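You operate a simulated robot arm through the tools that you are given. There is no shell and no other tool. Be economical: measure what you need, move in short steps, check, and stop when the job is done.

Carry out the task below with a simulated robot arm. There is one attempt and no reset: what you move stays moved.

Task
Unload the steel coil from the red reel onto the bench.
Fine: brake on HOLD first, both reel arms out, hub to LOOSE; lay it by the other coils.

It is judged by the outcome, as a careful person would: the job done as asked, and still so three seconds after it is handed in. It fails if anything else is knocked over, pushed out of place, dropped, spilled or broken.

Robot
A 6-joint arm with a two-finger gripper, fixed in place. Base frame: the origin is at the foot of the arm, x ahead of it, y to its left, z up. Lengths are in m, angles in degrees, forces in N, time in s.
Its first joint turns from -166.0 to 166.0 degrees. Payload 1.71 kg.
The TCP is the grasp point between the finger pads, 0.02 m short of the fingertips. In the tool frame z runs along the fingers and y along their closing line. Largest opening 0.096 m; the body of the gripper starts 0.113 m behind the TCP.
Orientation is that of the tool frame in the base frame, as a unit quaternion [w, x, y, z]. With the fingers straight down and closing along the base's y, the tool's x points along the base's -x, its y along +y and its z along -z.

Tools
- The arm moves only by the tool play_rows. Its arguments are lists of equal length, an entry for each row: "dp": the shift along the base's x, y, z in m, a list of three; "dr": the turn, a rotation vector about the base's x, y, z in rad, a list of three. In form: {"dp": [[tx, ty, tz], ...], "dr": [[rx, ry, rz], ...]}. A call has 1 to 20 rows; each row shifts and turns the commanded pose from where the row before left it. "jaw" is the opening, from 0 (shut) to 1 (fully open), set as the call begins (left out, the last holds). A row lasts 0.2 s, in which the tool goes at most 0.05 m and 8.6 degrees; a call with a longer step from one row to the next is refused whole, and so is a gripper value outside its range. A pose out of reach is approached as far as the arm can. The call stops where the force on the tool passes 60 N (or 10 N more than at its start, if that is more) or the arm is blocked; 0.2 s more then pass. Each finger travels about 0.045 m/s and halts on what it meets, pressing with about 33 N; the grip force reading is that of the motor and also rises with nothing between the fingers. The clock runs only during rows and for 0.2 s after the last one: add rows that do not move to give the fingers time. It gives the time, the measured TCP pose, the force on the tool (base axes), the opening and the grip force at its end, in the units of the frame above (readings bear some noise), with the torque about the TCP (base axes, N m) and any sound that the robot's microphone picked up.
- Cameras (640 x 400 px; columns grow to the right, rows downward): "scene" is fixed at [0.0505, -0.5003, 1.5209]; the picture's right is [0.16, -0.99, 0.00], its down [-0.73, -0.12, -0.67] and it looks along [0.66, 0.11, -0.74] (base axes); focal length 240 px, centre (320, 200). "wrist" rides on the gripper at [0.066, 0.014, -0.145] in the tool frame; the picture's right is [-0.21, 0.98, 0.00], its down [-0.88, -0.18, -0.45] and it looks along [-0.44, -0.09, 0.90] (tool axes); focal length 275 px, centre (320, 200). There is no depth. A picture from a camera that has moved, and an enlarged one, comes with that camera's place and axes in the base frame and with its lens.
- grab_frame(camera): a new picture of that camera. The clock stands still meanwhile.
- raise_lower(by): slides the trunk up (or, below 0, down) by that many m; the arm rides with it, the base frame stays. It gives what a move gives, with no picture.
- enlarge(camera, box): a new picture of the part [left, top, right, bottom] of that camera's present view, enlarged. The clock stands still meanwhile.
- sign_off(): hands the job in; it is judged then, once.

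Go step by step. Nothing tells you positions but the pictures and the camera data: compare them with the known pose of the tool, close in by small moves and look again before you grip or let go. The budget is 120 turns and 68 pictures, counting those below and the enlarged ones. Unless the task says otherwise, let go and move clear before handing in, and close with one line.

The tools are called after "Request:" as a command line: name --argument value ..., lists and objects as JSON in quotes. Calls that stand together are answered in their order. play_rows: Moves the arm, as the interface text tells. Its arguments: {"type":"object","properties":{"dp":{"type":"array","items":{"type":"array","items":{"type":"number"}}},"dr":{"type":"array","items":{"type":"array","items":{"type":"number"}}},"jaw":{"type":"number"}},"required":["dp","dr"]} The other tools are called the same way: raise_lower (by) slides the trunk up or down; grab_frame (camera) takes a picture; enlarge (camera, box) takes an enlarged picture of a part of a camera's view; sign_off () hands the job in.

At the start:

```text
time: 0.0
ee_pos: [0.3603, -0.2519, 1.3173]
tool_rot: [0.0, 0.0, 1.0, 0.0]
ft_force: [0.6, 0.3, 0.0]
wrist_torque: [0.01, -0.02, 0.01]
grip_width: 0.0962
grasp_force: 0.0
trunk travel left (down, up): [-0.275, 0.115]
```

scene: 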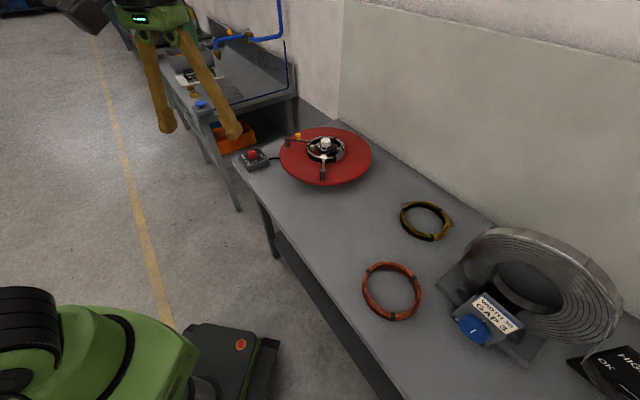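
wrist: 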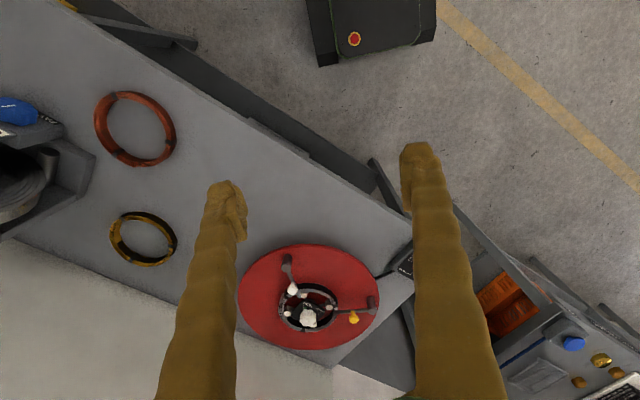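

I see a red reel on the bench with a small coil on its hub, two coils lying on the bench, and a small control box beside the reel. I'll look closer before moving.

Request:
enlarge --camera "scene" --box '[230, 115, 390, 215]'

Request:
enlarge --camera "wrist" --box '[220, 230, 430, 361]'

```text
4.00 times, centred on (310, 165) of scene
camera zoom: at [0.0505, -0.5003, 1.5209], right [0.16, -0.99, 0.0], down [-0.73, -0.12, -0.67], along [0.66, 0.11, -0.74], focal length 959 px, centre (360, 340)
```

zoom: 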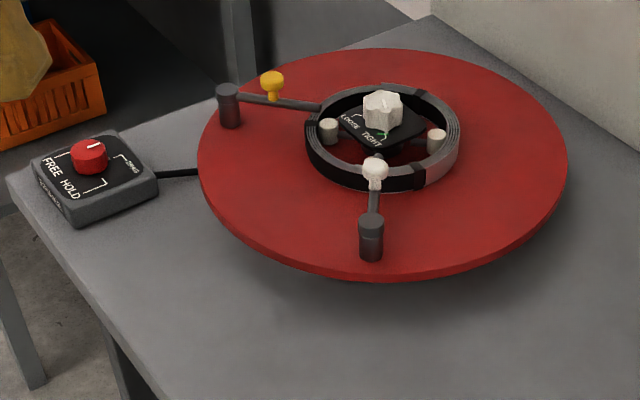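

```text
3.05 times, centred on (325, 296) of wrist
camera zoom: at [0.2948, -0.2388, 1.4608], right [0.21, 0.98, 0.0], down [0.88, -0.18, 0.44], along [0.43, -0.09, -0.9], focal length 839 px, centre (305, -91)
```

zoom: 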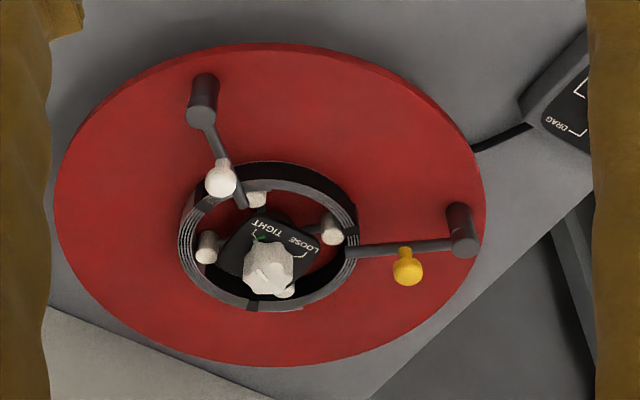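

The hub works out near (0.864, -0.389, 0.955), the bench top near z 0.86, and the brake knob near (0.82, -0.08, 0.90). I'll go above the brake box for a closer look.

Request:
play_rows --dp '[[0.03, 0.0125, -0.015], [0.03, 0.0125, -0.015], [0.03, 0.0125, -0.015], [0.03, 0.0125, -0.015], [0.03, 0.0125, -0.015], [0.03, 0.0125, -0.015], [0.03, 0.0125, -0.015], [0.03, 0.0125, -0.015], [0.03, 0.0125, -0.015], [0.03, 0.0125, -0.015], [0.03, 0.0125, -0.015], [0.03, 0.0125, -0.015]]' --dr '[[0, 0, 0], [0, 0, 0], [0, 0, 0], [0, 0, 0], [0, 0, 0], [0, 0, 0], [0, 0, 0], [0, 0, 0], [0, 0, 0], [0, 0, 0], [0, 0, 0], [0, 0, 0]]'

Request:
grab_frame --camera "wrist"

```text
time: 2.6
ee_pos: [0.7008, -0.1032, 1.1424]
tool_rot: [0.007, 0.0, 1.0, 0.001]
ft_force: [-0.6, -0.2, -0.2]
wrist_torque: [0.02, -0.02, 0.01]
grip_width: 0.096
grasp_force: 0.0
trunk travel left (down, up): [-0.275, 0.115]
```

```text
63 pictures are left
camera wrist: at [0.6341, -0.0883, 1.2837], right [0.21, 0.98, 0.0], down [0.87, -0.18, 0.46], along [0.45, -0.09, -0.89], focal length 275 px, centre (320, 200)
```

wrist: 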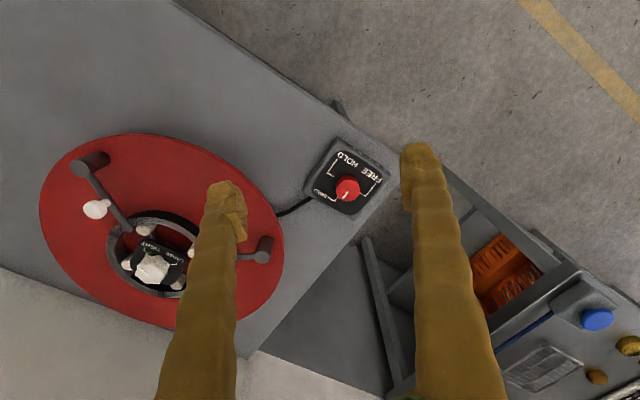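

The brake box is centred between the fingers in view. I'll enlarge it and the reel.

Request:
enlarge --camera "wrist" --box '[290, 125, 410, 225]'

Request:
enlarge --camera "wrist" --box '[30, 120, 290, 340]'

Request:
play_rows --dp '[[0, 0, 0]]' --dr '[[0, 0, 0]]'

```text
4.00 times, centred on (350, 175) of wrist
camera zoom: at [0.6341, -0.0883, 1.2837], right [0.21, 0.98, 0.0], down [0.87, -0.18, 0.46], along [0.45, -0.09, -0.89], focal length 1101 px, centre (200, 300)
```

zoom: 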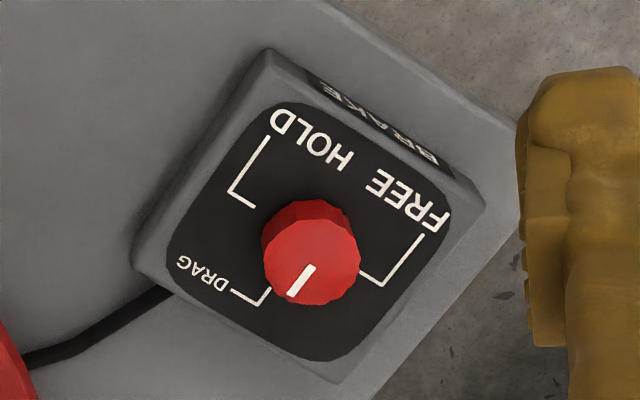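

```text
1.82 times, centred on (160, 230) of wrist
camera zoom: at [0.6341, -0.0883, 1.2837], right [0.21, 0.98, 0.0], down [0.87, -0.18, 0.46], along [0.45, -0.09, -0.89], focal length 500 px, centre (611, 146)
```

zoom: 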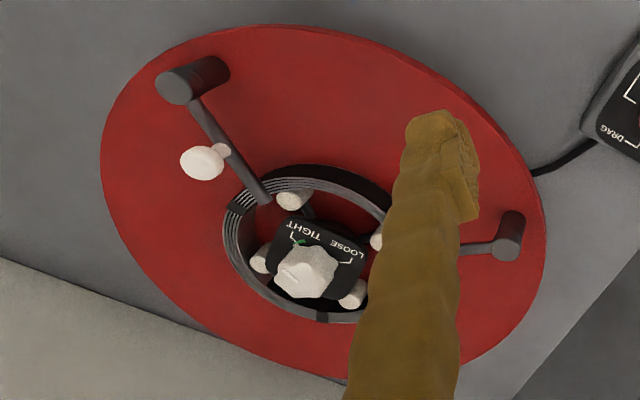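

```text
time: 3.0
ee_pos: [0.7013, -0.1019, 1.1409]
tool_rot: [0.007, 0.0, 1.0, 0.001]
ft_force: [0.2, 0.3, -0.5]
wrist_torque: [-0.01, -0.03, 0.02]
grip_width: 0.096
grasp_force: 0.0
trunk travel left (down, up): [-0.275, 0.115]
```

The brake points to DRAG; HOLD is a quarter turn clockwise from above. The knob is at about (0.820, -0.081), top z ≈ 0.90. The arm seems short of reach up here, so I'll descend and see.

Request:
play_rows --dp '[[0, 0, -0.04], [0, 0, -0.04], [0, 0, -0.04], [0, 0, -0.02], [0, 0, 0]]' --dr '[[0, 0, 0], [0, 0, 0], [0, 0, 0], [0, 0, 0], [0, 0, 0]]' --jaw 0.75

```text
time: 4.2
ee_pos: [0.7013, -0.1023, 1.0015]
tool_rot: [0.006, 0.0, 1.0, 0.0]
ft_force: [1.3, 0.0, -0.3]
wrist_torque: [-0.01, 0.03, 0.02]
grip_width: 0.0721
grasp_force: 0.0
trunk travel left (down, up): [-0.275, 0.115]
```

Request:
play_rows --dp '[[0.04, 0.007, -0.01], [0.04, 0.007, -0.01], [0.039, 0.007, -0.01], [0, 0, 0], [0, 0, 0]]' --dr '[[0, 0, 0], [0, 0, 0], [0, 0, 0], [0, 0, 0], [0, 0, 0]]'

Request:
grab_frame --camera "wrist"

Request:
enlarge --camera "scene" --box '[190, 100, 350, 200]'

```text
time: 5.4
ee_pos: [0.8209, -0.0812, 0.9715]
tool_rot: [0.007, 0.0, 1.0, 0.0]
ft_force: [-0.1, 0.0, -0.5]
wrist_torque: [0.05, -0.05, 0.01]
grip_width: 0.0721
grasp_force: 0.1
trunk travel left (down, up): [-0.275, 0.115]
```

```text
60 pictures are left
camera wrist: at [0.7521, -0.0671, 1.1144], right [0.21, 0.98, 0.0], down [0.87, -0.18, 0.46], along [0.45, -0.09, -0.89], focal length 275 px, centre (320, 200)
```

wrist: 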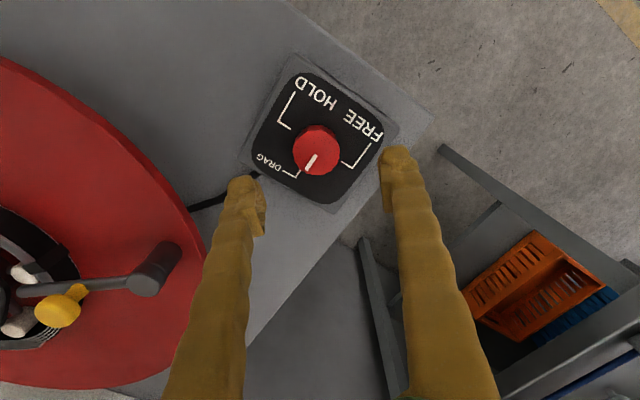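

```text
4.00 times, centred on (270, 150) of scene
camera zoom: at [0.0505, -0.5003, 1.5209], right [0.16, -0.99, 0.0], down [-0.73, -0.12, -0.67], along [0.66, 0.11, -0.74], focal length 959 px, centre (520, 400)
```

zoom: 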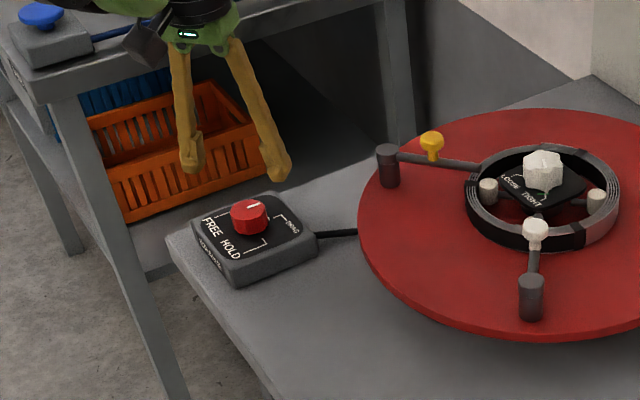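

The knob sits under the fingers. I'll descend around it and grip.

Request:
play_rows --dp '[[-0.004, 0, -0.022], [0, 0, -0.022], [0, 0, -0.019], [0, 0, 0]]' --dr '[[0, 0, 0], [0, 0, 0], [0, 0, 0], [0, 0, 0]]'

Request:
grab_frame --camera "wrist"

```text
time: 6.4
ee_pos: [0.8148, -0.0813, 0.9086]
tool_rot: [0.007, 0.0, 1.0, 0.0]
ft_force: [0.5, -0.1, -0.3]
wrist_torque: [-0.01, 0.01, -0.03]
grip_width: 0.072
grasp_force: 0.0
trunk travel left (down, up): [-0.275, 0.115]
```

```text
58 pictures are left
camera wrist: at [0.7483, -0.0679, 1.0507], right [0.21, 0.98, 0.0], down [0.87, -0.18, 0.46], along [0.45, -0.09, -0.89], focal length 275 px, centre (320, 200)
```

wrist: 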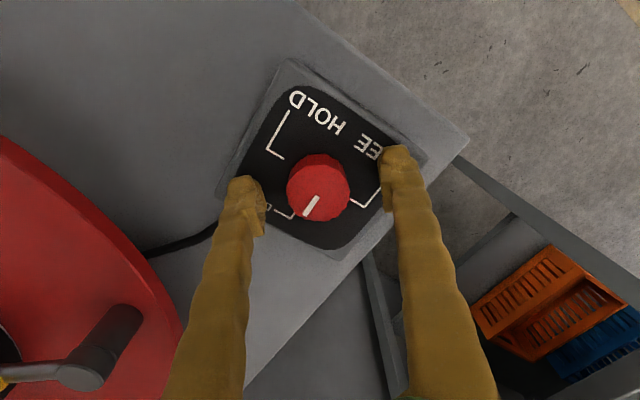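

Request:
play_rows --dp '[[0, 0, 0], [0, 0, 0], [0, 0, 0], [0, 0, 0]]' --dr '[[0, 0, 0], [0, 0, 0], [0, 0, 0], [0, 0, 0]]' --jaw 0.2

```text
time: 7.4
ee_pos: [0.8145, -0.0827, 0.9096]
tool_rot: [0.007, 0.0, 1.0, -0.001]
ft_force: [3.4, 0.8, 29.1]
wrist_torque: [1.24, 0.2, -0.19]
grip_width: 0.0364
grasp_force: 34.8
trunk travel left (down, up): [-0.275, 0.115]
```

The grip holds the knob (36 mm). I'll turn it clockwise about the vertical, watching torque.

Request:
play_rows --dp '[[0, 0, 0.001], [0, 0, 0], [0, 0, 0], [0, 0, 0], [0, 0, 0]]' --dr '[[0, 0, -0.13], [0, 0, -0.13], [0, 0, -0.13], [0, 0, -0.13], [0, 0, 0]]'

Request:
grab_frame --camera "wrist"

```text
time: 8.6
ee_pos: [0.8146, -0.0836, 0.9101]
tool_rot: [0.007, 0.258, 0.966, -0.002]
ft_force: [-17.1, -7.5, 6.5]
wrist_torque: [-0.18, 0.2, -0.05]
grip_width: 0.0346
grasp_force: 35.2
trunk travel left (down, up): [-0.275, 0.115]
```

```text
57 pictures are left
camera wrist: at [0.7626, -0.0365, 1.0526], right [0.67, 0.75, 0.0], down [0.66, -0.59, 0.46], along [0.34, -0.3, -0.89], focal length 275 px, centre (320, 200)
```

wrist: 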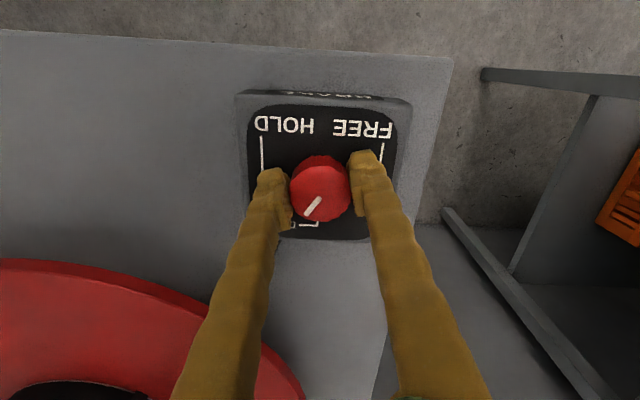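

Request:
play_rows --dp '[[-0.001, -0.001, 0], [0, 0, 0], [0, 0, 0], [0, 0, 0], [0, 0, 0], [0, 0, 0]]' --dr '[[0, 0, -0.13], [0, 0, -0.13], [0, 0, -0.13], [0, 0, -0.13], [0, 0, -0.13], [0, 0, 0]]'

Request:
grab_frame --camera "wrist"

```text
time: 10.0
ee_pos: [0.8141, -0.0818, 0.9103]
tool_rot: [0.005, 0.552, 0.834, -0.005]
ft_force: [6.9, 6.6, 15.1]
wrist_torque: [0.2, -0.09, -0.07]
grip_width: 0.0347
grasp_force: 34.9
trunk travel left (down, up): [-0.275, 0.115]
```

```text
56 pictures are left
camera wrist: at [0.8011, -0.0142, 1.0525], right [0.98, 0.19, 0.0], down [0.17, -0.87, 0.46], along [0.09, -0.45, -0.89], focal length 275 px, centre (320, 200)
```

wrist: 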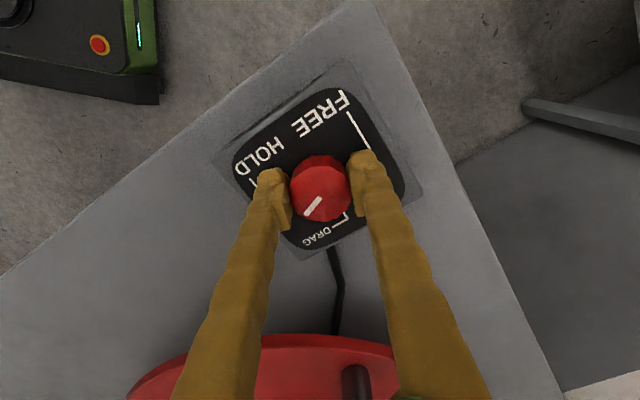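

Request:
play_rows --dp '[[0, 0, 0], [0, 0, 0], [0, 0, 0], [0, 0, 0]]' --dr '[[0, 0, -0.13], [0, 0, -0.13], [0, 0, -0.13], [0, 0, 0]]'

Request:
enlarge --camera "wrist" --box '[220, 100, 420, 260]'

```text
time: 11.0
ee_pos: [0.8152, -0.0818, 0.9096]
tool_rot: [0.005, 0.703, 0.711, -0.005]
ft_force: [21.3, 12.1, 25.6]
wrist_torque: [0.2, -0.34, 0.36]
grip_width: 0.0348
grasp_force: 35.1
trunk travel left (down, up): [-0.275, 0.115]
```

```text
2.50 times, centred on (320, 180) of wrist
camera zoom: at [0.8282, -0.0135, 1.0525], right [0.98, -0.2, 0.0], down [-0.18, -0.87, 0.46], along [-0.09, -0.45, -0.89], focal length 688 px, centre (320, 250)
```

zoom: 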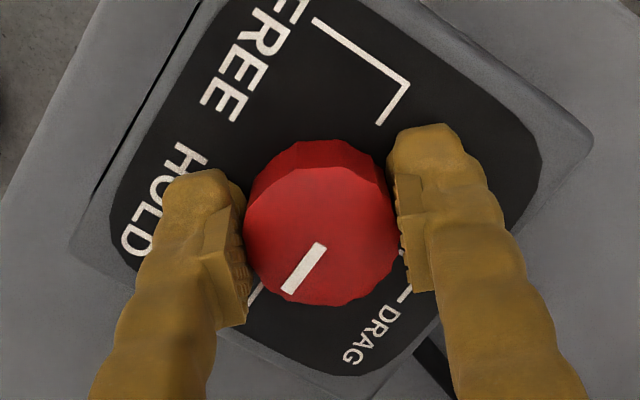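

The pointer now lines up with the HOLD line and resistance rose (end of travel). I'll release and look.

Request:
play_rows --dp '[[0, 0, 0], [0, 0, 0], [0, 0, 0], [0, 0, 0.03], [0, 0, 0.03]]' --dr '[[0, 0, 0], [0, 0, 0], [0, 0, 0], [0, 0, 0], [0, 0, 0]]' --jaw 0.75

Request:
enlarge --camera "wrist" --box '[220, 60, 420, 220]'

```text
time: 12.2
ee_pos: [0.8143, -0.0827, 0.9698]
tool_rot: [0.004, 0.703, 0.711, -0.006]
ft_force: [-0.8, 0.7, 0.6]
wrist_torque: [0.01, -0.03, 0.0]
grip_width: 0.0721
grasp_force: 0.1
trunk travel left (down, up): [-0.275, 0.115]
```

```text
2.50 times, centred on (320, 140) of wrist
camera zoom: at [0.8281, -0.0149, 1.1123], right [0.98, -0.2, 0.0], down [-0.17, -0.87, 0.46], along [-0.09, -0.45, -0.89], focal length 688 px, centre (320, 350)
```

zoom: 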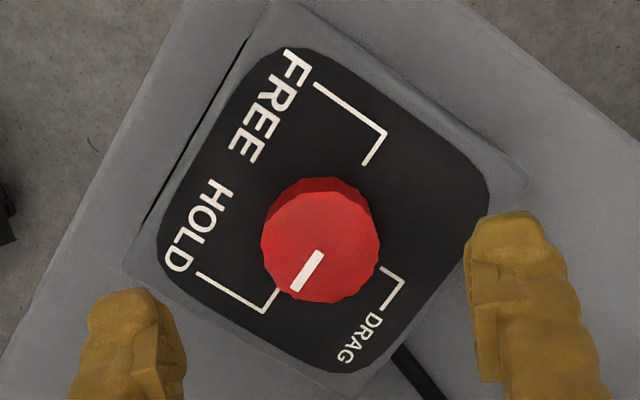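

The brake is on HOLD. Now I'll back off and view the reel from nearer.

Request:
play_rows --dp '[[0, 0, 0.04], [0, 0, 0.04], [-0.0135, -0.025, 0.004], [-0.0135, -0.025, 0.004], [-0.0135, -0.025, 0.004], [-0.0135, -0.025, 0.004], [-0.0135, -0.025, 0.004], [-0.0135, -0.025, 0.004], [-0.0135, -0.025, 0.004], [-0.0135, -0.025, 0.004], [-0.0135, -0.025, 0.004], [-0.0135, -0.025, 0.004], [-0.0135, -0.025, 0.004], [-0.0135, -0.025, 0.004], [0, 0, 0]]' --dr '[[0, 0, 0], [0, 0, 0], [0, 0, 0.13], [0, 0, 0.13], [0, 0, 0.13], [0, 0, 0.13], [0, 0, 0.13], [0, 0, 0.13], [0, 0, 0.13], [0, 0, 0.13], [0, 0, 0.13], [0, 0, 0.13], [0, 0, 0.13], [0, 0, 0.13], [0, 0, 0]]' --jaw 1

Request:
grab_frame --camera "wrist"

```text
time: 15.4
ee_pos: [0.6524, -0.3838, 1.098]
tool_rot: [0.007, -0.001, 1.0, 0.0]
ft_force: [0.1, -1.4, 0.2]
wrist_torque: [0.05, -0.01, 0.01]
grip_width: 0.0955
grasp_force: 0.0
trunk travel left (down, up): [-0.275, 0.115]
```

```text
53 pictures are left
camera wrist: at [0.5849, -0.3693, 1.241], right [0.2, 0.98, 0.0], down [0.87, -0.18, 0.46], along [0.45, -0.09, -0.89], focal length 275 px, centre (320, 200)
```

wrist: 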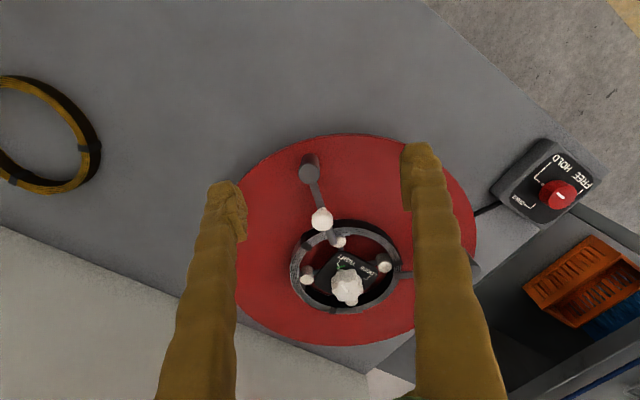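

Request:
enlarge --camera "wrist" --box '[240, 130, 420, 330]'

Request:
enlarge --camera "scene" --box '[270, 115, 380, 190]'

```text
2.00 times, centred on (330, 230) of wrist
camera zoom: at [0.5849, -0.3693, 1.241], right [0.2, 0.98, 0.0], down [0.87, -0.18, 0.46], along [0.45, -0.09, -0.89], focal length 551 px, centre (300, 140)
```

zoom: 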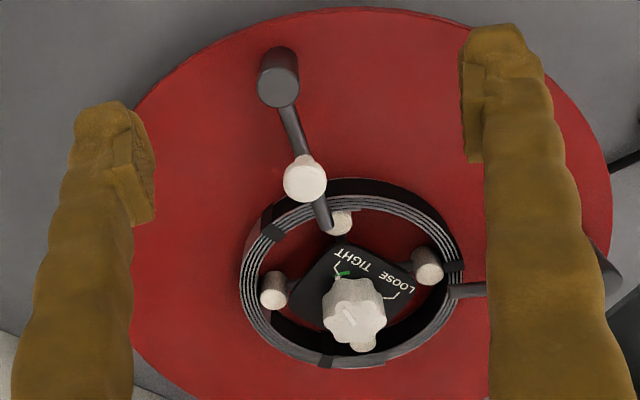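

```text
5.33 times, centred on (325, 152) of scene
camera zoom: at [0.0505, -0.5003, 1.5209], right [0.16, -0.99, 0.0], down [-0.73, -0.12, -0.67], along [0.66, 0.11, -0.74], focal length 1278 px, centre (293, 453)
```

zoom: 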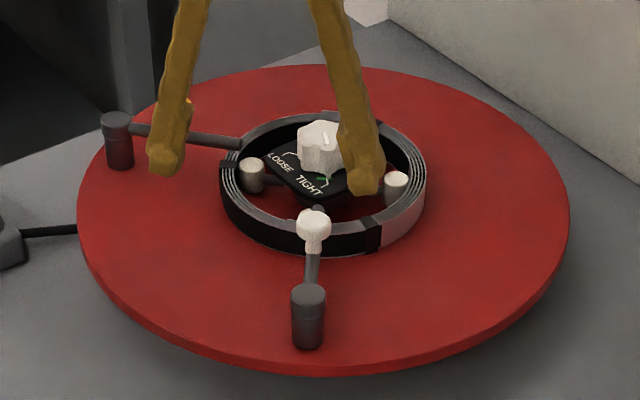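

The reel arms pivot on posts near (0.694, -0.404) and (0.879, -0.222). Their knobs are near (0.746, -0.399) for the white and (0.873, -0.272) for the yellow. I'll approach above the white knob first.

Request:
play_rows --dp '[[0.03, -0.005, -0.022], [0.03, -0.005, -0.022], [0.033, -0.005, -0.022], [0, 0, 0]]' --dr '[[0, 0, 0], [0, 0, 0], [0, 0, 0], [0, 0, 0]]' --jaw 0.6

Request:
grab_frame --camera "wrist"

Request:
enlarge --camera "scene" --box '[270, 115, 380, 190]'

```text
time: 16.4
ee_pos: [0.7468, -0.3974, 1.0317]
tool_rot: [0.006, 0.0, 1.0, 0.0]
ft_force: [-0.3, 0.1, 0.8]
wrist_torque: [-0.02, 0.03, -0.02]
grip_width: 0.0578
grasp_force: 0.1
trunk travel left (down, up): [-0.275, 0.115]
```

```text
50 pictures are left
camera wrist: at [0.6795, -0.3832, 1.174], right [0.21, 0.98, 0.0], down [0.87, -0.18, 0.46], along [0.45, -0.09, -0.89], focal length 275 px, centre (320, 200)
```

wrist: 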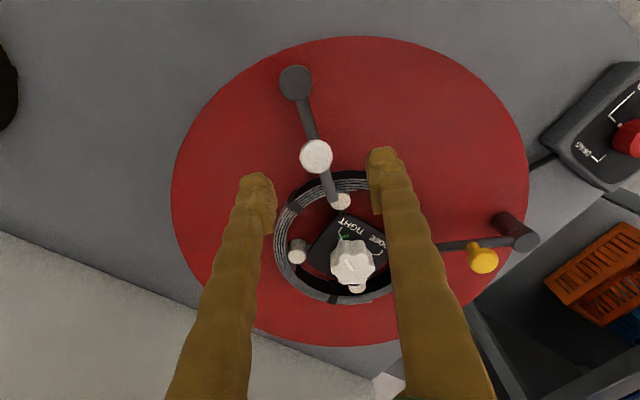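

```text
5.33 times, centred on (325, 152) of scene
camera zoom: at [0.0505, -0.5003, 1.5209], right [0.16, -0.99, 0.0], down [-0.73, -0.12, -0.67], along [0.66, 0.11, -0.74], focal length 1278 px, centre (293, 453)
```

zoom: 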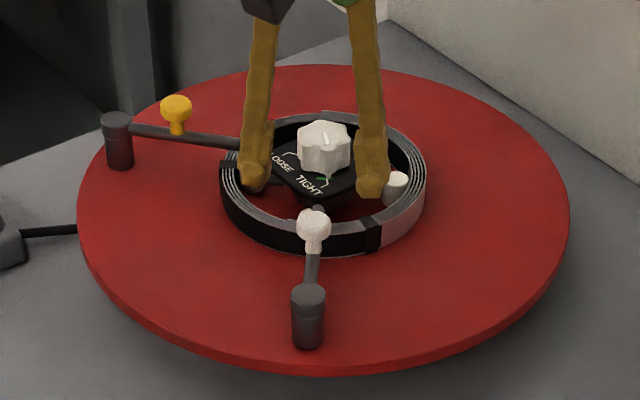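

Request:
play_rows --dp '[[-0.003, -0.001, -0.02], [0, 0, -0.022], [0, 0, -0.022], [0, 0, 0]]' --dr '[[0, 0, 0], [0, 0, 0], [0, 0, 0], [0, 0, 0]]'

Request:
grab_frame --camera "wrist"

```text
time: 17.4
ee_pos: [0.7412, -0.3978, 0.9671]
tool_rot: [0.007, 0.001, 1.0, 0.001]
ft_force: [0.2, -0.4, -0.8]
wrist_torque: [-0.03, 0.04, -0.02]
grip_width: 0.0576
grasp_force: 0.1
trunk travel left (down, up): [-0.275, 0.115]
```

```text
48 pictures are left
camera wrist: at [0.6748, -0.3843, 1.1095], right [0.21, 0.98, 0.0], down [0.87, -0.18, 0.46], along [0.45, -0.09, -0.89], focal length 275 px, centre (320, 200)
```

wrist: 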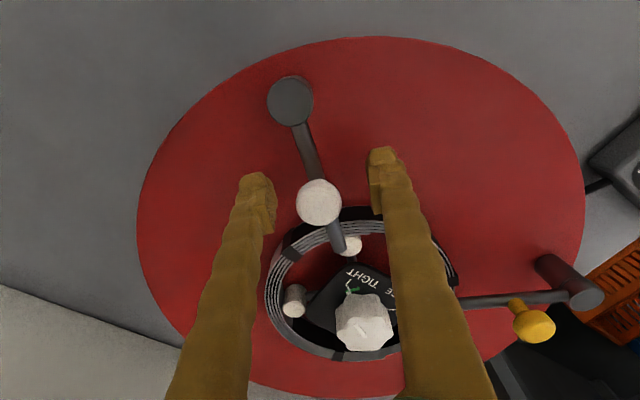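

Request:
play_rows --dp '[[0, 0, 0], [0, 0, 0], [0, 0, 0], [0, 0, 0]]' --dr '[[0, 0, 0], [0, 0, 0], [0, 0, 0], [0, 0, 0]]' --jaw 0.1

Request:
play_rows --dp '[[0.0002, -0.0065, 0], [-0.0006, -0.0065, 0], [-0.0015, -0.0063, 0], [-0.0022, -0.0061, 0], [0, 0, 0]]' --dr '[[0, 0, -0.13], [0, 0, -0.13], [0, 0, -0.13], [0, 0, -0.13], [0, 0, 0]]'

Request:
grab_frame --camera "wrist"

```text
time: 18.4
ee_pos: [0.7419, -0.3991, 0.9673]
tool_rot: [0.006, 0.0, 1.0, -0.001]
ft_force: [0.2, 0.9, -1.4]
wrist_torque: [0.02, -0.04, -0.04]
grip_width: 0.0191
grasp_force: 35.0
trunk travel left (down, up): [-0.275, 0.115]
```

```text
time: 19.6
ee_pos: [0.7423, -0.4203, 0.9668]
tool_rot: [0.007, 0.257, 0.966, -0.003]
ft_force: [22.3, 37.8, -3.4]
wrist_torque: [0.46, -0.58, 1.75]
grip_width: 0.0265
grasp_force: 34.6
trunk travel left (down, up): [-0.275, 0.115]
```

```text
47 pictures are left
camera wrist: at [0.6896, -0.3748, 1.1099], right [0.66, 0.75, 0.0], down [0.66, -0.59, 0.46], along [0.34, -0.3, -0.89], focal length 275 px, centre (320, 200)
```

wrist: 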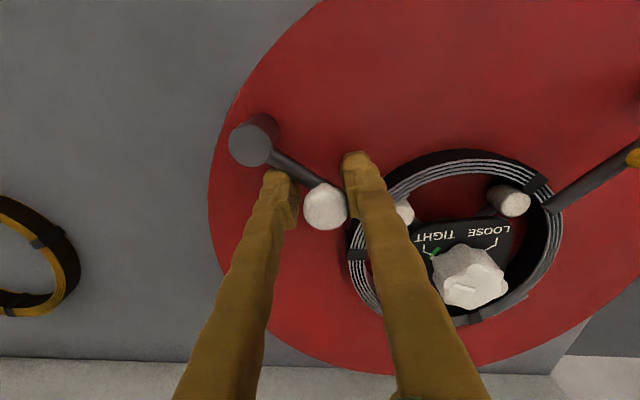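

The arm resisted and the disc may have turned a little instead. I'll check from the scene camera before going on.

Request:
enlarge --camera "scene" --box '[230, 105, 390, 205]'

```text
4.00 times, centred on (310, 155) of scene
camera zoom: at [0.0505, -0.5003, 1.5209], right [0.16, -0.99, 0.0], down [-0.73, -0.12, -0.67], along [0.66, 0.11, -0.74], focal length 959 px, centre (360, 380)
```

zoom: 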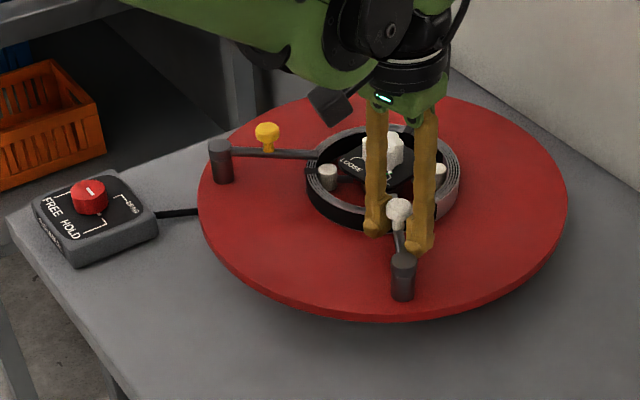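

Request:
enlarge --camera "scene" --box '[232, 140, 272, 175]'

```text
11.43 times, centred on (252, 158) of scene
camera zoom: at [0.0505, -0.5003, 1.5209], right [0.16, -0.99, 0.0], down [-0.73, -0.12, -0.67], along [0.66, 0.11, -0.74], focal length 2740 px, centre (1097, 686)
```

zoom: 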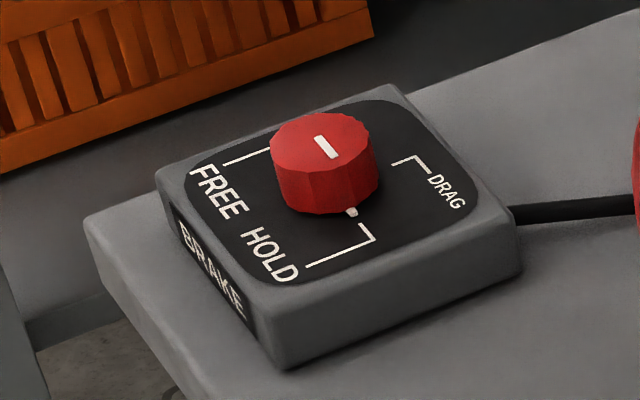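

The brake is at HOLD, but this arm doesn't swing that way: the disc slipped about 9° under the push. I'll reverse and try swinging the arm the other way.

Request:
play_rows --dp '[[0.0022, 0.0061, 0], [0.0015, 0.0063, 0], [0.0006, 0.0065, 0], [-0.0002, 0.0065, 0], [0, 0, 0]]' --dr '[[0, 0, 0.13], [0, 0, 0.13], [0, 0, 0.13], [0, 0, 0.13], [0, 0, 0]]'

Request:
enlarge --camera "scene" --box '[230, 105, 390, 205]'

```text
time: 20.8
ee_pos: [0.7399, -0.4027, 0.9673]
tool_rot: [0.007, 0.001, 1.0, 0.001]
ft_force: [-40.3, -21.1, -12.9]
wrist_torque: [0.3, -0.23, 0.05]
grip_width: 0.0196
grasp_force: 34.9
trunk travel left (down, up): [-0.275, 0.115]
```

```text
4.00 times, centred on (310, 155) of scene
camera zoom: at [0.0505, -0.5003, 1.5209], right [0.16, -0.99, 0.0], down [-0.73, -0.12, -0.67], along [0.66, 0.11, -0.74], focal length 959 px, centre (360, 380)
```

zoom: 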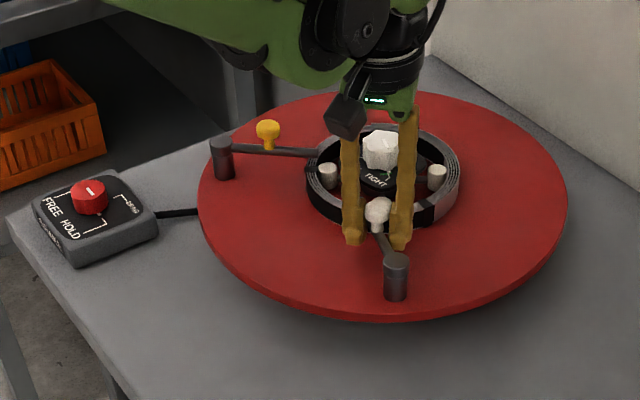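

The arm swings the other way (toward +y). I'll loosen the grip to a cage and continue along the arc.

Request:
play_rows --dp '[[0, 0, 0], [0, 0, 0], [-0.0033, 0.0055, 0], [-0.0041, 0.0051, 0], [-0.0047, 0.0045, 0], [-0.0052, 0.0039, 0], [0, 0, 0]]' --dr '[[0, 0, 0.1], [0, 0, 0.1], [0, 0, 0.13], [0, 0, 0.13], [0, 0, 0.13], [0, 0, 0.13], [0, 0, 0]]' --jaw 0.29

Request:
grab_frame --camera "wrist"

Request:
enlarge --camera "scene" --box '[230, 105, 390, 205]'

```text
time: 22.4
ee_pos: [0.7251, -0.3799, 0.968]
tool_rot: [0.006, -0.353, 0.936, 0.002]
ft_force: [0.4, -1.1, -0.7]
wrist_torque: [-0.02, 0.0, -0.03]
grip_width: 0.0279
grasp_force: 0.0
trunk travel left (down, up): [-0.275, 0.115]
```

```text
43 pictures are left
camera wrist: at [0.6656, -0.4133, 1.1102], right [-0.49, 0.87, 0.0], down [0.78, 0.44, 0.46], along [0.4, 0.23, -0.89], focal length 275 px, centre (320, 200)
```

wrist: 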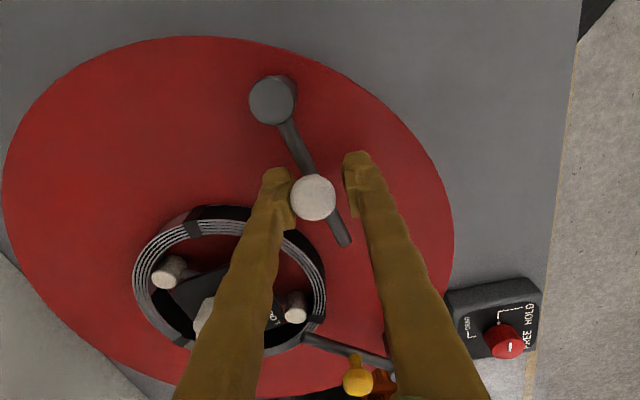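

```text
4.00 times, centred on (310, 155) of scene
camera zoom: at [0.0505, -0.5003, 1.5209], right [0.16, -0.99, 0.0], down [-0.73, -0.12, -0.67], along [0.66, 0.11, -0.74], focal length 959 px, centre (360, 380)
```

zoom: 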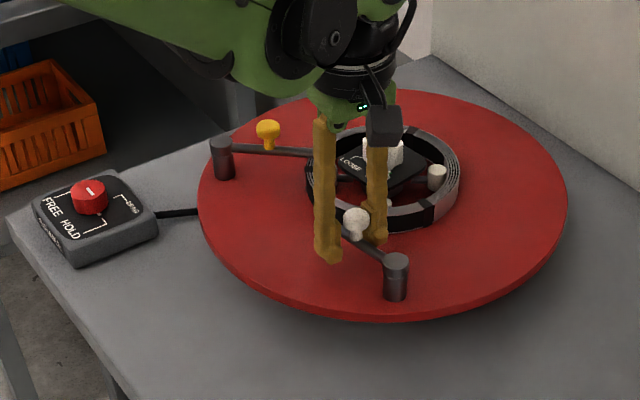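

Request:
play_rows --dp '[[-0.0057, 0.0031, 0], [-0.006, 0.0024, 0], [-0.0063, 0.0016, 0], [-0.0065, 0.0007, 0], [-0.0065, -0.0001, 0], [-0.0064, -0.0009, 0], [-0.0063, -0.0018, 0], [-0.0059, -0.0025, 0], [0, 0, 0]]' --dr '[[0, 0, 0.12], [0, 0, 0.12], [0, 0, 0.12], [0, 0, 0.12], [0, 0, 0.12], [0, 0, 0.12], [0, 0, 0.12], [0, 0, 0.12], [0, 0, 0]]'

Request:
enlarge --camera "scene" --box '[230, 105, 390, 205]'

```text
time: 24.4
ee_pos: [0.6757, -0.3759, 0.9678]
tool_rot: [-0.005, 0.745, -0.667, -0.005]
ft_force: [14.2, -0.9, 5.6]
wrist_torque: [0.04, 0.07, -0.06]
grip_width: 0.0354
grasp_force: 5.7
trunk travel left (down, up): [-0.275, 0.115]
```

```text
4.00 times, centred on (310, 155) of scene
camera zoom: at [0.0505, -0.5003, 1.5209], right [0.16, -0.99, 0.0], down [-0.73, -0.12, -0.67], along [0.66, 0.11, -0.74], focal length 959 px, centre (360, 380)
```

zoom: 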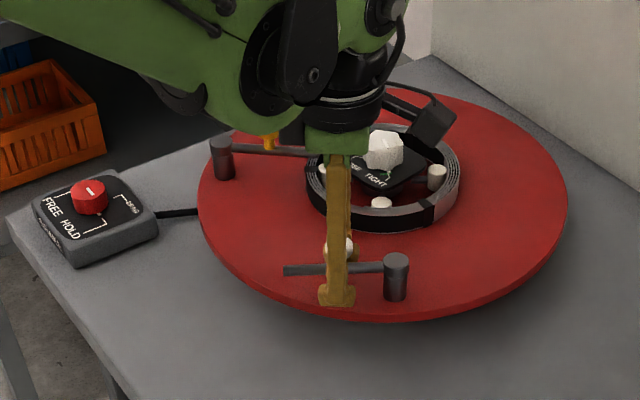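

The white-knob arm has swung out about 90° and met its stop. I'll release, rise, and raise the trunk to gain reach at height.

Request:
play_rows --dp '[[0, 0, 0], [0, 0, 0], [0, 0, 0.03], [0, 0, 0.02], [0, 0, 0]]' --dr '[[0, 0, 0], [0, 0, 0], [0, 0, 0], [0, 0, 0], [0, 0, 0]]' --jaw 0.6

Request:
raise_lower --by 0.11

```text
time: 25.6
ee_pos: [0.6762, -0.3791, 1.0178]
tool_rot: [-0.005, 0.745, -0.667, -0.006]
ft_force: [-0.3, -1.0, -0.5]
wrist_torque: [0.02, 0.0, 0.0]
grip_width: 0.0576
grasp_force: 0.0
trunk travel left (down, up): [-0.275, 0.115]
```

```text
time: 27.0
ee_pos: [0.6756, -0.3795, 1.127]
tool_rot: [-0.005, 0.745, -0.667, -0.005]
ft_force: [-0.7, 0.4, 0.2]
wrist_torque: [0.01, 0.01, 0.0]
grip_width: 0.0576
grasp_force: 0.1
trunk travel left (down, up): [-0.385, 0.005]
```

Request:
play_rows --dp '[[0.03, 0.017, -0.014], [0.03, 0.017, -0.014], [0.03, 0.017, -0.014], [0.03, 0.017, -0.014], [0.03, 0.017, -0.014], [0.03, 0.017, -0.014], [0, 0, 0]]' --dr '[[0, 0, 0], [0, 0, 0], [0, 0, 0], [0, 0, 0], [0, 0, 0], [0, 0, 0], [0, 0, 0]]'

Request:
grab_frame --camera "wrist"

```text
time: 28.6
ee_pos: [0.8565, -0.2753, 1.0436]
tool_rot: [-0.005, 0.745, -0.667, -0.005]
ft_force: [-0.2, -0.2, 0.1]
wrist_torque: [-0.05, -0.01, 0.01]
grip_width: 0.0577
grasp_force: 0.1
trunk travel left (down, up): [-0.385, 0.005]
```

```text
40 pictures are left
camera wrist: at [0.8507, -0.3442, 1.186], right [-1.0, 0.1, 0.0], down [0.09, 0.89, 0.46], along [0.04, 0.46, -0.89], focal length 275 px, centre (320, 200)
```

wrist: 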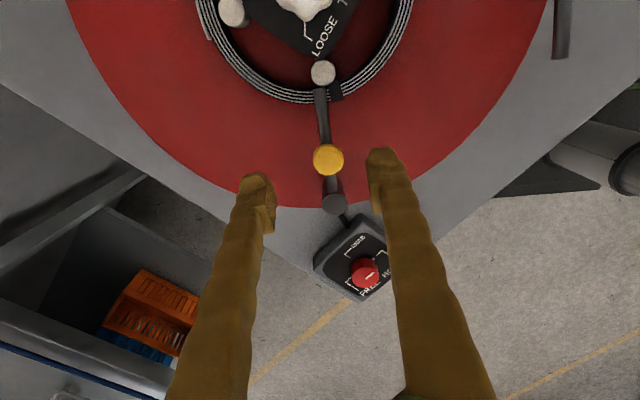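

The yellow knob is at about (0.850, -0.270), pivot (0.846, -0.221). I'll descend over it with jaws straddling.

Request:
play_rows --dp '[[-0.0055, 0.005, -0.025], [0, 0, -0.026], [0, 0, -0.026], [0, 0, 0], [0, 0, 0], [0, 0, 0]]' --dr '[[0, 0, 0], [0, 0, 0], [0, 0, 0], [0, 0, 0], [0, 0, 0], [0, 0, 0]]'

Request:
play_rows --dp '[[0, 0, 0], [0, 0, 0], [0, 0, 0]]' --dr '[[0, 0, 0], [0, 0, 0], [0, 0, 0]]' --jaw 0.29

Request:
grab_frame --camera "wrist"

```text
time: 30.0
ee_pos: [0.8495, -0.2716, 0.9662]
tool_rot: [-0.004, 0.745, -0.667, -0.006]
ft_force: [-0.2, 0.3, -0.6]
wrist_torque: [0.01, 0.01, 0.01]
grip_width: 0.0577
grasp_force: 0.0
trunk travel left (down, up): [-0.385, 0.005]
```

```text
time: 30.8
ee_pos: [0.8492, -0.2715, 0.9657]
tool_rot: [-0.005, 0.745, -0.667, -0.005]
ft_force: [0.1, -0.8, 0.1]
wrist_torque: [-0.02, -0.02, 0.0]
grip_width: 0.028
grasp_force: 0.2
trunk travel left (down, up): [-0.385, 0.005]
```

```text
39 pictures are left
camera wrist: at [0.844, -0.3396, 1.1095], right [-1.0, 0.1, 0.0], down [0.09, 0.88, 0.46], along [0.04, 0.46, -0.89], focal length 275 px, centre (320, 200)
```

wrist: 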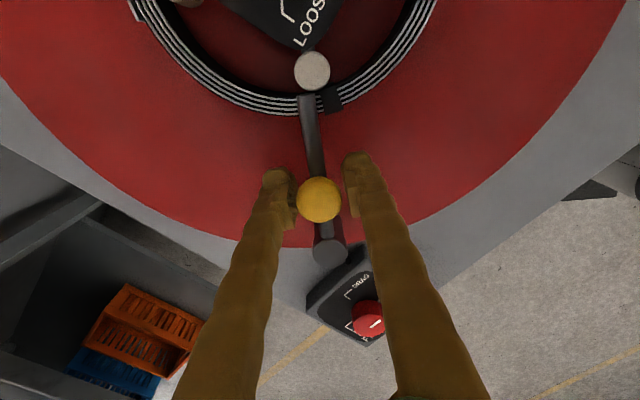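

Request:
play_rows --dp '[[0.0063, 0.0008, 0], [0.0063, 0.0016, 0], [0, 0, 0]]' --dr '[[0, 0, 0.06], [0, 0, 0.06], [0, 0, 0]]'

Request:
grab_frame --camera "wrist"

```text
time: 31.6
ee_pos: [0.8608, -0.2677, 0.9678]
tool_rot: [-0.005, 0.783, -0.622, -0.005]
ft_force: [-15.3, -2.3, -0.5]
wrist_torque: [0.04, -0.19, -0.09]
grip_width: 0.036
grasp_force: 6.3
trunk travel left (down, up): [-0.385, 0.005]
```

```text
38 pictures are left
camera wrist: at [0.8637, -0.3375, 1.1101], right [-1.0, -0.02, 0.0], down [-0.02, 0.89, 0.46], along [-0.01, 0.46, -0.89], focal length 275 px, centre (320, 200)
```

wrist: 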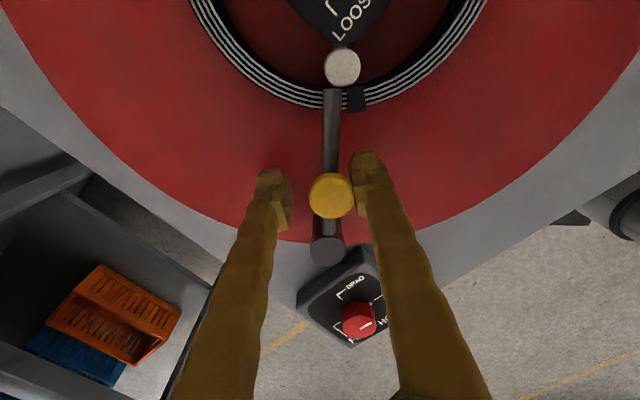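

This arm is blocked that way, so it swings toward -x instead. I'll reverse.

Request:
play_rows --dp '[[-0.0063, -0.0012, 0], [-0.0063, -0.0012, 0], [-0.0065, -0.0009, 0], [-0.0064, 0.0007, 0], [-0.0063, 0.0016, 0], [-0.0061, 0.0024, 0], [-0.0056, 0.0031, 0], [0, 0, 0]]' --dr '[[0, 0, -0.06], [0, 0, -0.06], [0, 0, -0.1], [0, 0, -0.12], [0, 0, -0.12], [0, 0, -0.12], [0, 0, -0.12], [0, 0, 0]]'

Request:
grab_frame --camera "wrist"

```text
time: 33.4
ee_pos: [0.8192, -0.264, 0.9665]
tool_rot: [0.007, -0.522, 0.853, 0.003]
ft_force: [-0.6, 0.6, 0.1]
wrist_torque: [0.0, -0.01, -0.01]
grip_width: 0.028
grasp_force: 0.1
trunk travel left (down, up): [-0.385, 0.005]
```

```text
37 pictures are left
camera wrist: at [0.7765, -0.3181, 1.1093], right [-0.78, 0.63, 0.0], down [0.56, 0.69, 0.46], along [0.28, 0.36, -0.89], focal length 275 px, centre (320, 200)
```

wrist: 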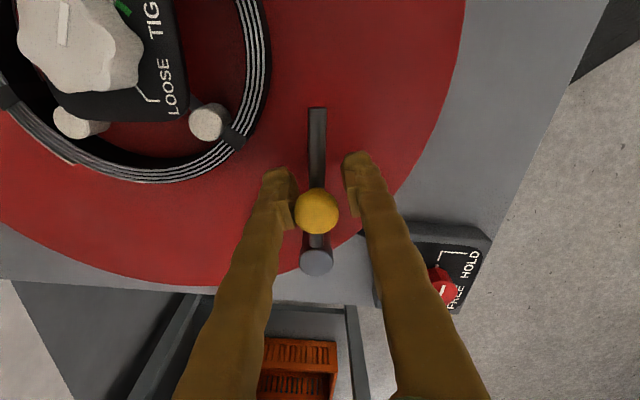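

Request:
play_rows --dp '[[-0.0053, 0.0038, 0], [-0.0047, 0.0046, 0], [-0.0041, 0.005, 0], [-0.0033, 0.0055, 0], [-0.0026, 0.006, 0], [-0.0018, 0.0062, 0], [-0.0011, 0.0064, 0], [-0.0002, 0.0066, 0], [0, 0, 0]]' --dr '[[0, 0, -0.13], [0, 0, -0.13], [0, 0, -0.13], [0, 0, -0.13], [0, 0, -0.13], [0, 0, -0.13], [0, 0, -0.13], [0, 0, -0.13], [0, 0, 0]]'

Request:
grab_frame --camera "wrist"

```text
time: 35.4
ee_pos: [0.7972, -0.2208, 0.9671]
tool_rot: [0.006, -0.029, 1.0, 0.001]
ft_force: [1.9, -4.4, 0.9]
wrist_torque: [0.05, 0.0, -0.02]
grip_width: 0.0302
grasp_force: 1.6
trunk travel left (down, up): [-0.385, 0.005]
```

```text
36 pictures are left
camera wrist: at [0.7282, -0.2102, 1.1092], right [0.15, 0.99, 0.0], down [0.88, -0.13, 0.46], along [0.45, -0.07, -0.89], focal length 275 px, centre (320, 200)
```

wrist: 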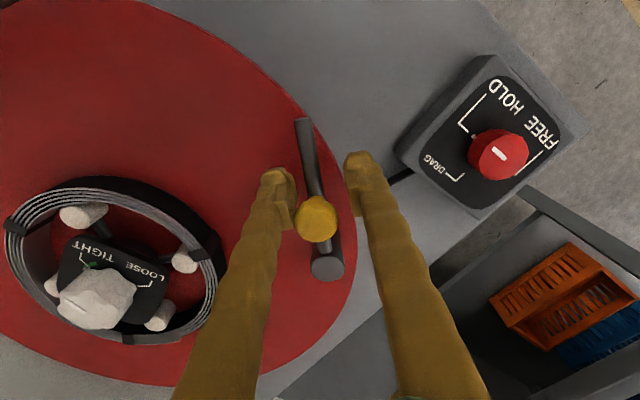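

Both arms look out. I'll nudge this one to its stop, then release and rise.

Request:
play_rows --dp '[[0.0002, 0.005, 0], [0, 0, 0]]' --dr '[[0, 0, -0.05], [0, 0, 0]]'

Request:
play_rows --dp '[[0, -0.005, 0], [0, 0, 0], [0, 0, 0], [0, 0, 0.03], [0, 0, 0.04], [-0.02, -0.04, 0.015], [-0.02, -0.04, 0.015], [-0.02, -0.03, 0], [0, 0, 0]]' --dr '[[0, 0, 0], [0, 0, 0], [0, 0, 0], [0, 0, 0], [0, 0, 0], [0, 0, 0], [0, 0, 0], [0, 0, 0], [0, 0, 0]]' --jaw 0.7

Request:
grab_frame --camera "wrist"

```text
time: 36.0
ee_pos: [0.7965, -0.215, 0.9665]
tool_rot: [0.007, -0.005, 1.0, 0.0]
ft_force: [7.4, -18.6, 5.1]
wrist_torque: [0.17, 0.02, 0.01]
grip_width: 0.0377
grasp_force: 7.8
trunk travel left (down, up): [-0.385, 0.005]
```

```text
time: 38.0
ee_pos: [0.737, -0.33, 1.0666]
tool_rot: [0.007, -0.005, 1.0, -0.001]
ft_force: [-0.4, 0.0, 1.0]
wrist_torque: [-0.02, 0.03, -0.05]
grip_width: 0.0672
grasp_force: 0.0
trunk travel left (down, up): [-0.385, 0.005]
```

```text
35 pictures are left
camera wrist: at [0.6699, -0.3165, 1.2094], right [0.2, 0.98, 0.0], down [0.87, -0.18, 0.46], along [0.45, -0.09, -0.89], focal length 275 px, centre (320, 200)
```

wrist: 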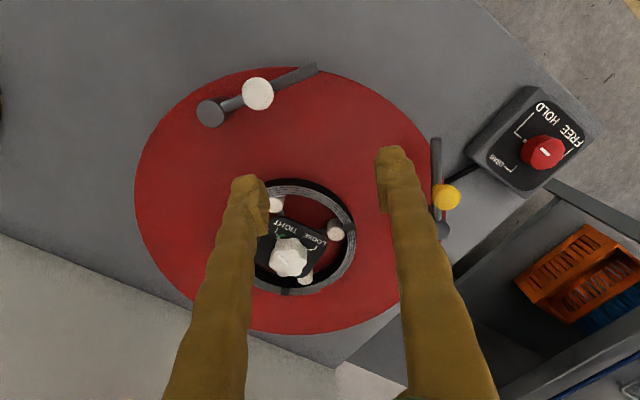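

Both arms are out at their stops. Now I'll look at the hub knob.

Request:
play_rows --dp '[[0.03, -0.015, -0.01], [0.03, -0.015, -0.01], [0.03, -0.01, -0.01], [0, 0, 0]]' --dr '[[0, 0, 0], [0, 0, 0], [0, 0, 0], [0, 0, 0]]'

Request:
enlarge --camera "wrist" --box '[220, 90, 420, 250]'

```text
time: 39.0
ee_pos: [0.8278, -0.3711, 1.0373]
tool_rot: [0.005, -0.005, 1.0, 0.0]
ft_force: [0.1, -0.1, -0.2]
wrist_torque: [0.04, 0.0, 0.0]
grip_width: 0.0672
grasp_force: 0.0
trunk travel left (down, up): [-0.385, 0.005]
```

```text
2.50 times, centred on (320, 170) of wrist
camera zoom: at [0.7605, -0.3572, 1.1792], right [0.2, 0.98, 0.0], down [0.87, -0.18, 0.46], along [0.45, -0.09, -0.89], focal length 688 px, centre (320, 275)
```

zoom: 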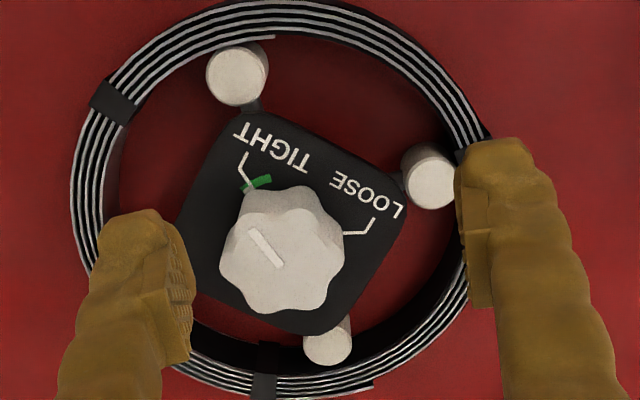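

Request:
enlarge --camera "wrist" --box '[280, 125, 350, 190]'

```text
6.15 times, centred on (315, 158) of wrist
camera zoom: at [0.7605, -0.3572, 1.1792], right [0.2, 0.98, 0.0], down [0.87, -0.18, 0.46], along [0.45, -0.09, -0.89], focal length 1694 px, centre (351, 462)
```

zoom: 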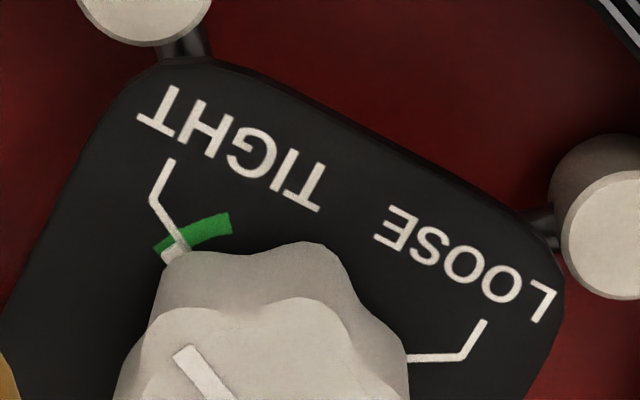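

The hub is at TIGHT and LOOSE is about 120–135° clockwise. The knob is at (0.861, -0.390) and about 43 mm wide. I'll turn the tool so the fingers come down between the pins, with a moderate opening.

Request:
play_rows --dp '[[0.008, -0.005, 0], [0.008, -0.005, 0], [0.008, -0.005, 0], [0.008, -0.004, 0], [0, 0, 0], [0, 0, 0], [0, 0, 0], [0, 0, 0], [0, 0, 0]]' --dr '[[0, 0, 0.13], [0, 0, 0.13], [0, 0, 0.13], [0, 0, 0.13], [0, 0, 0.13], [0, 0, 0.13], [0, 0, 0.13], [0, 0, 0.13], [0, 0, 0]]' --jaw 0.58

Request:
grab_frame --camera "wrist"

Request:
enlarge --camera "scene" --box '[270, 115, 380, 190]'

```text
time: 41.0
ee_pos: [0.8589, -0.3891, 1.0369]
tool_rot: [0.006, -0.502, 0.865, 0.004]
ft_force: [-0.6, 0.5, 0.8]
wrist_torque: [0.01, -0.02, 0.01]
grip_width: 0.0555
grasp_force: 0.0
trunk travel left (down, up): [-0.385, 0.005]
```

```text
32 pictures are left
camera wrist: at [0.8131, -0.4408, 1.1792], right [-0.75, 0.66, 0.0], down [0.59, 0.66, 0.46], along [0.3, 0.34, -0.89], focal length 275 px, centre (320, 200)
```

wrist: 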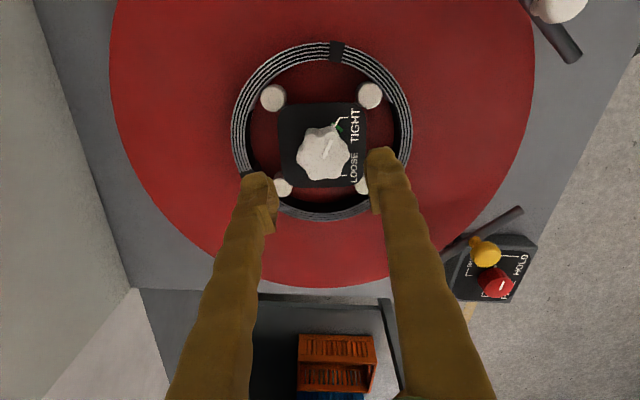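

```text
5.33 times, centred on (325, 152) of scene
camera zoom: at [0.0505, -0.5003, 1.5209], right [0.16, -0.99, 0.0], down [-0.73, -0.12, -0.67], along [0.66, 0.11, -0.74], focal length 1278 px, centre (293, 453)
```

zoom: 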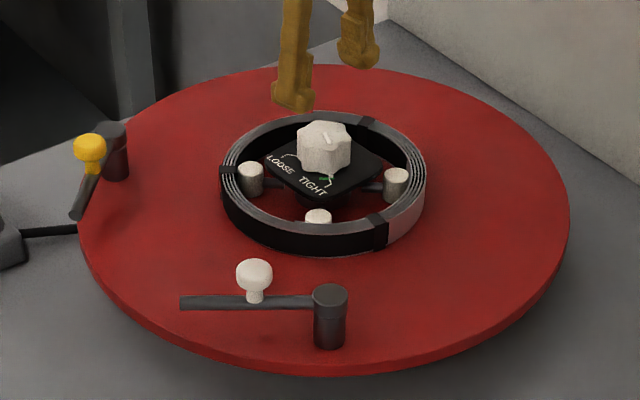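

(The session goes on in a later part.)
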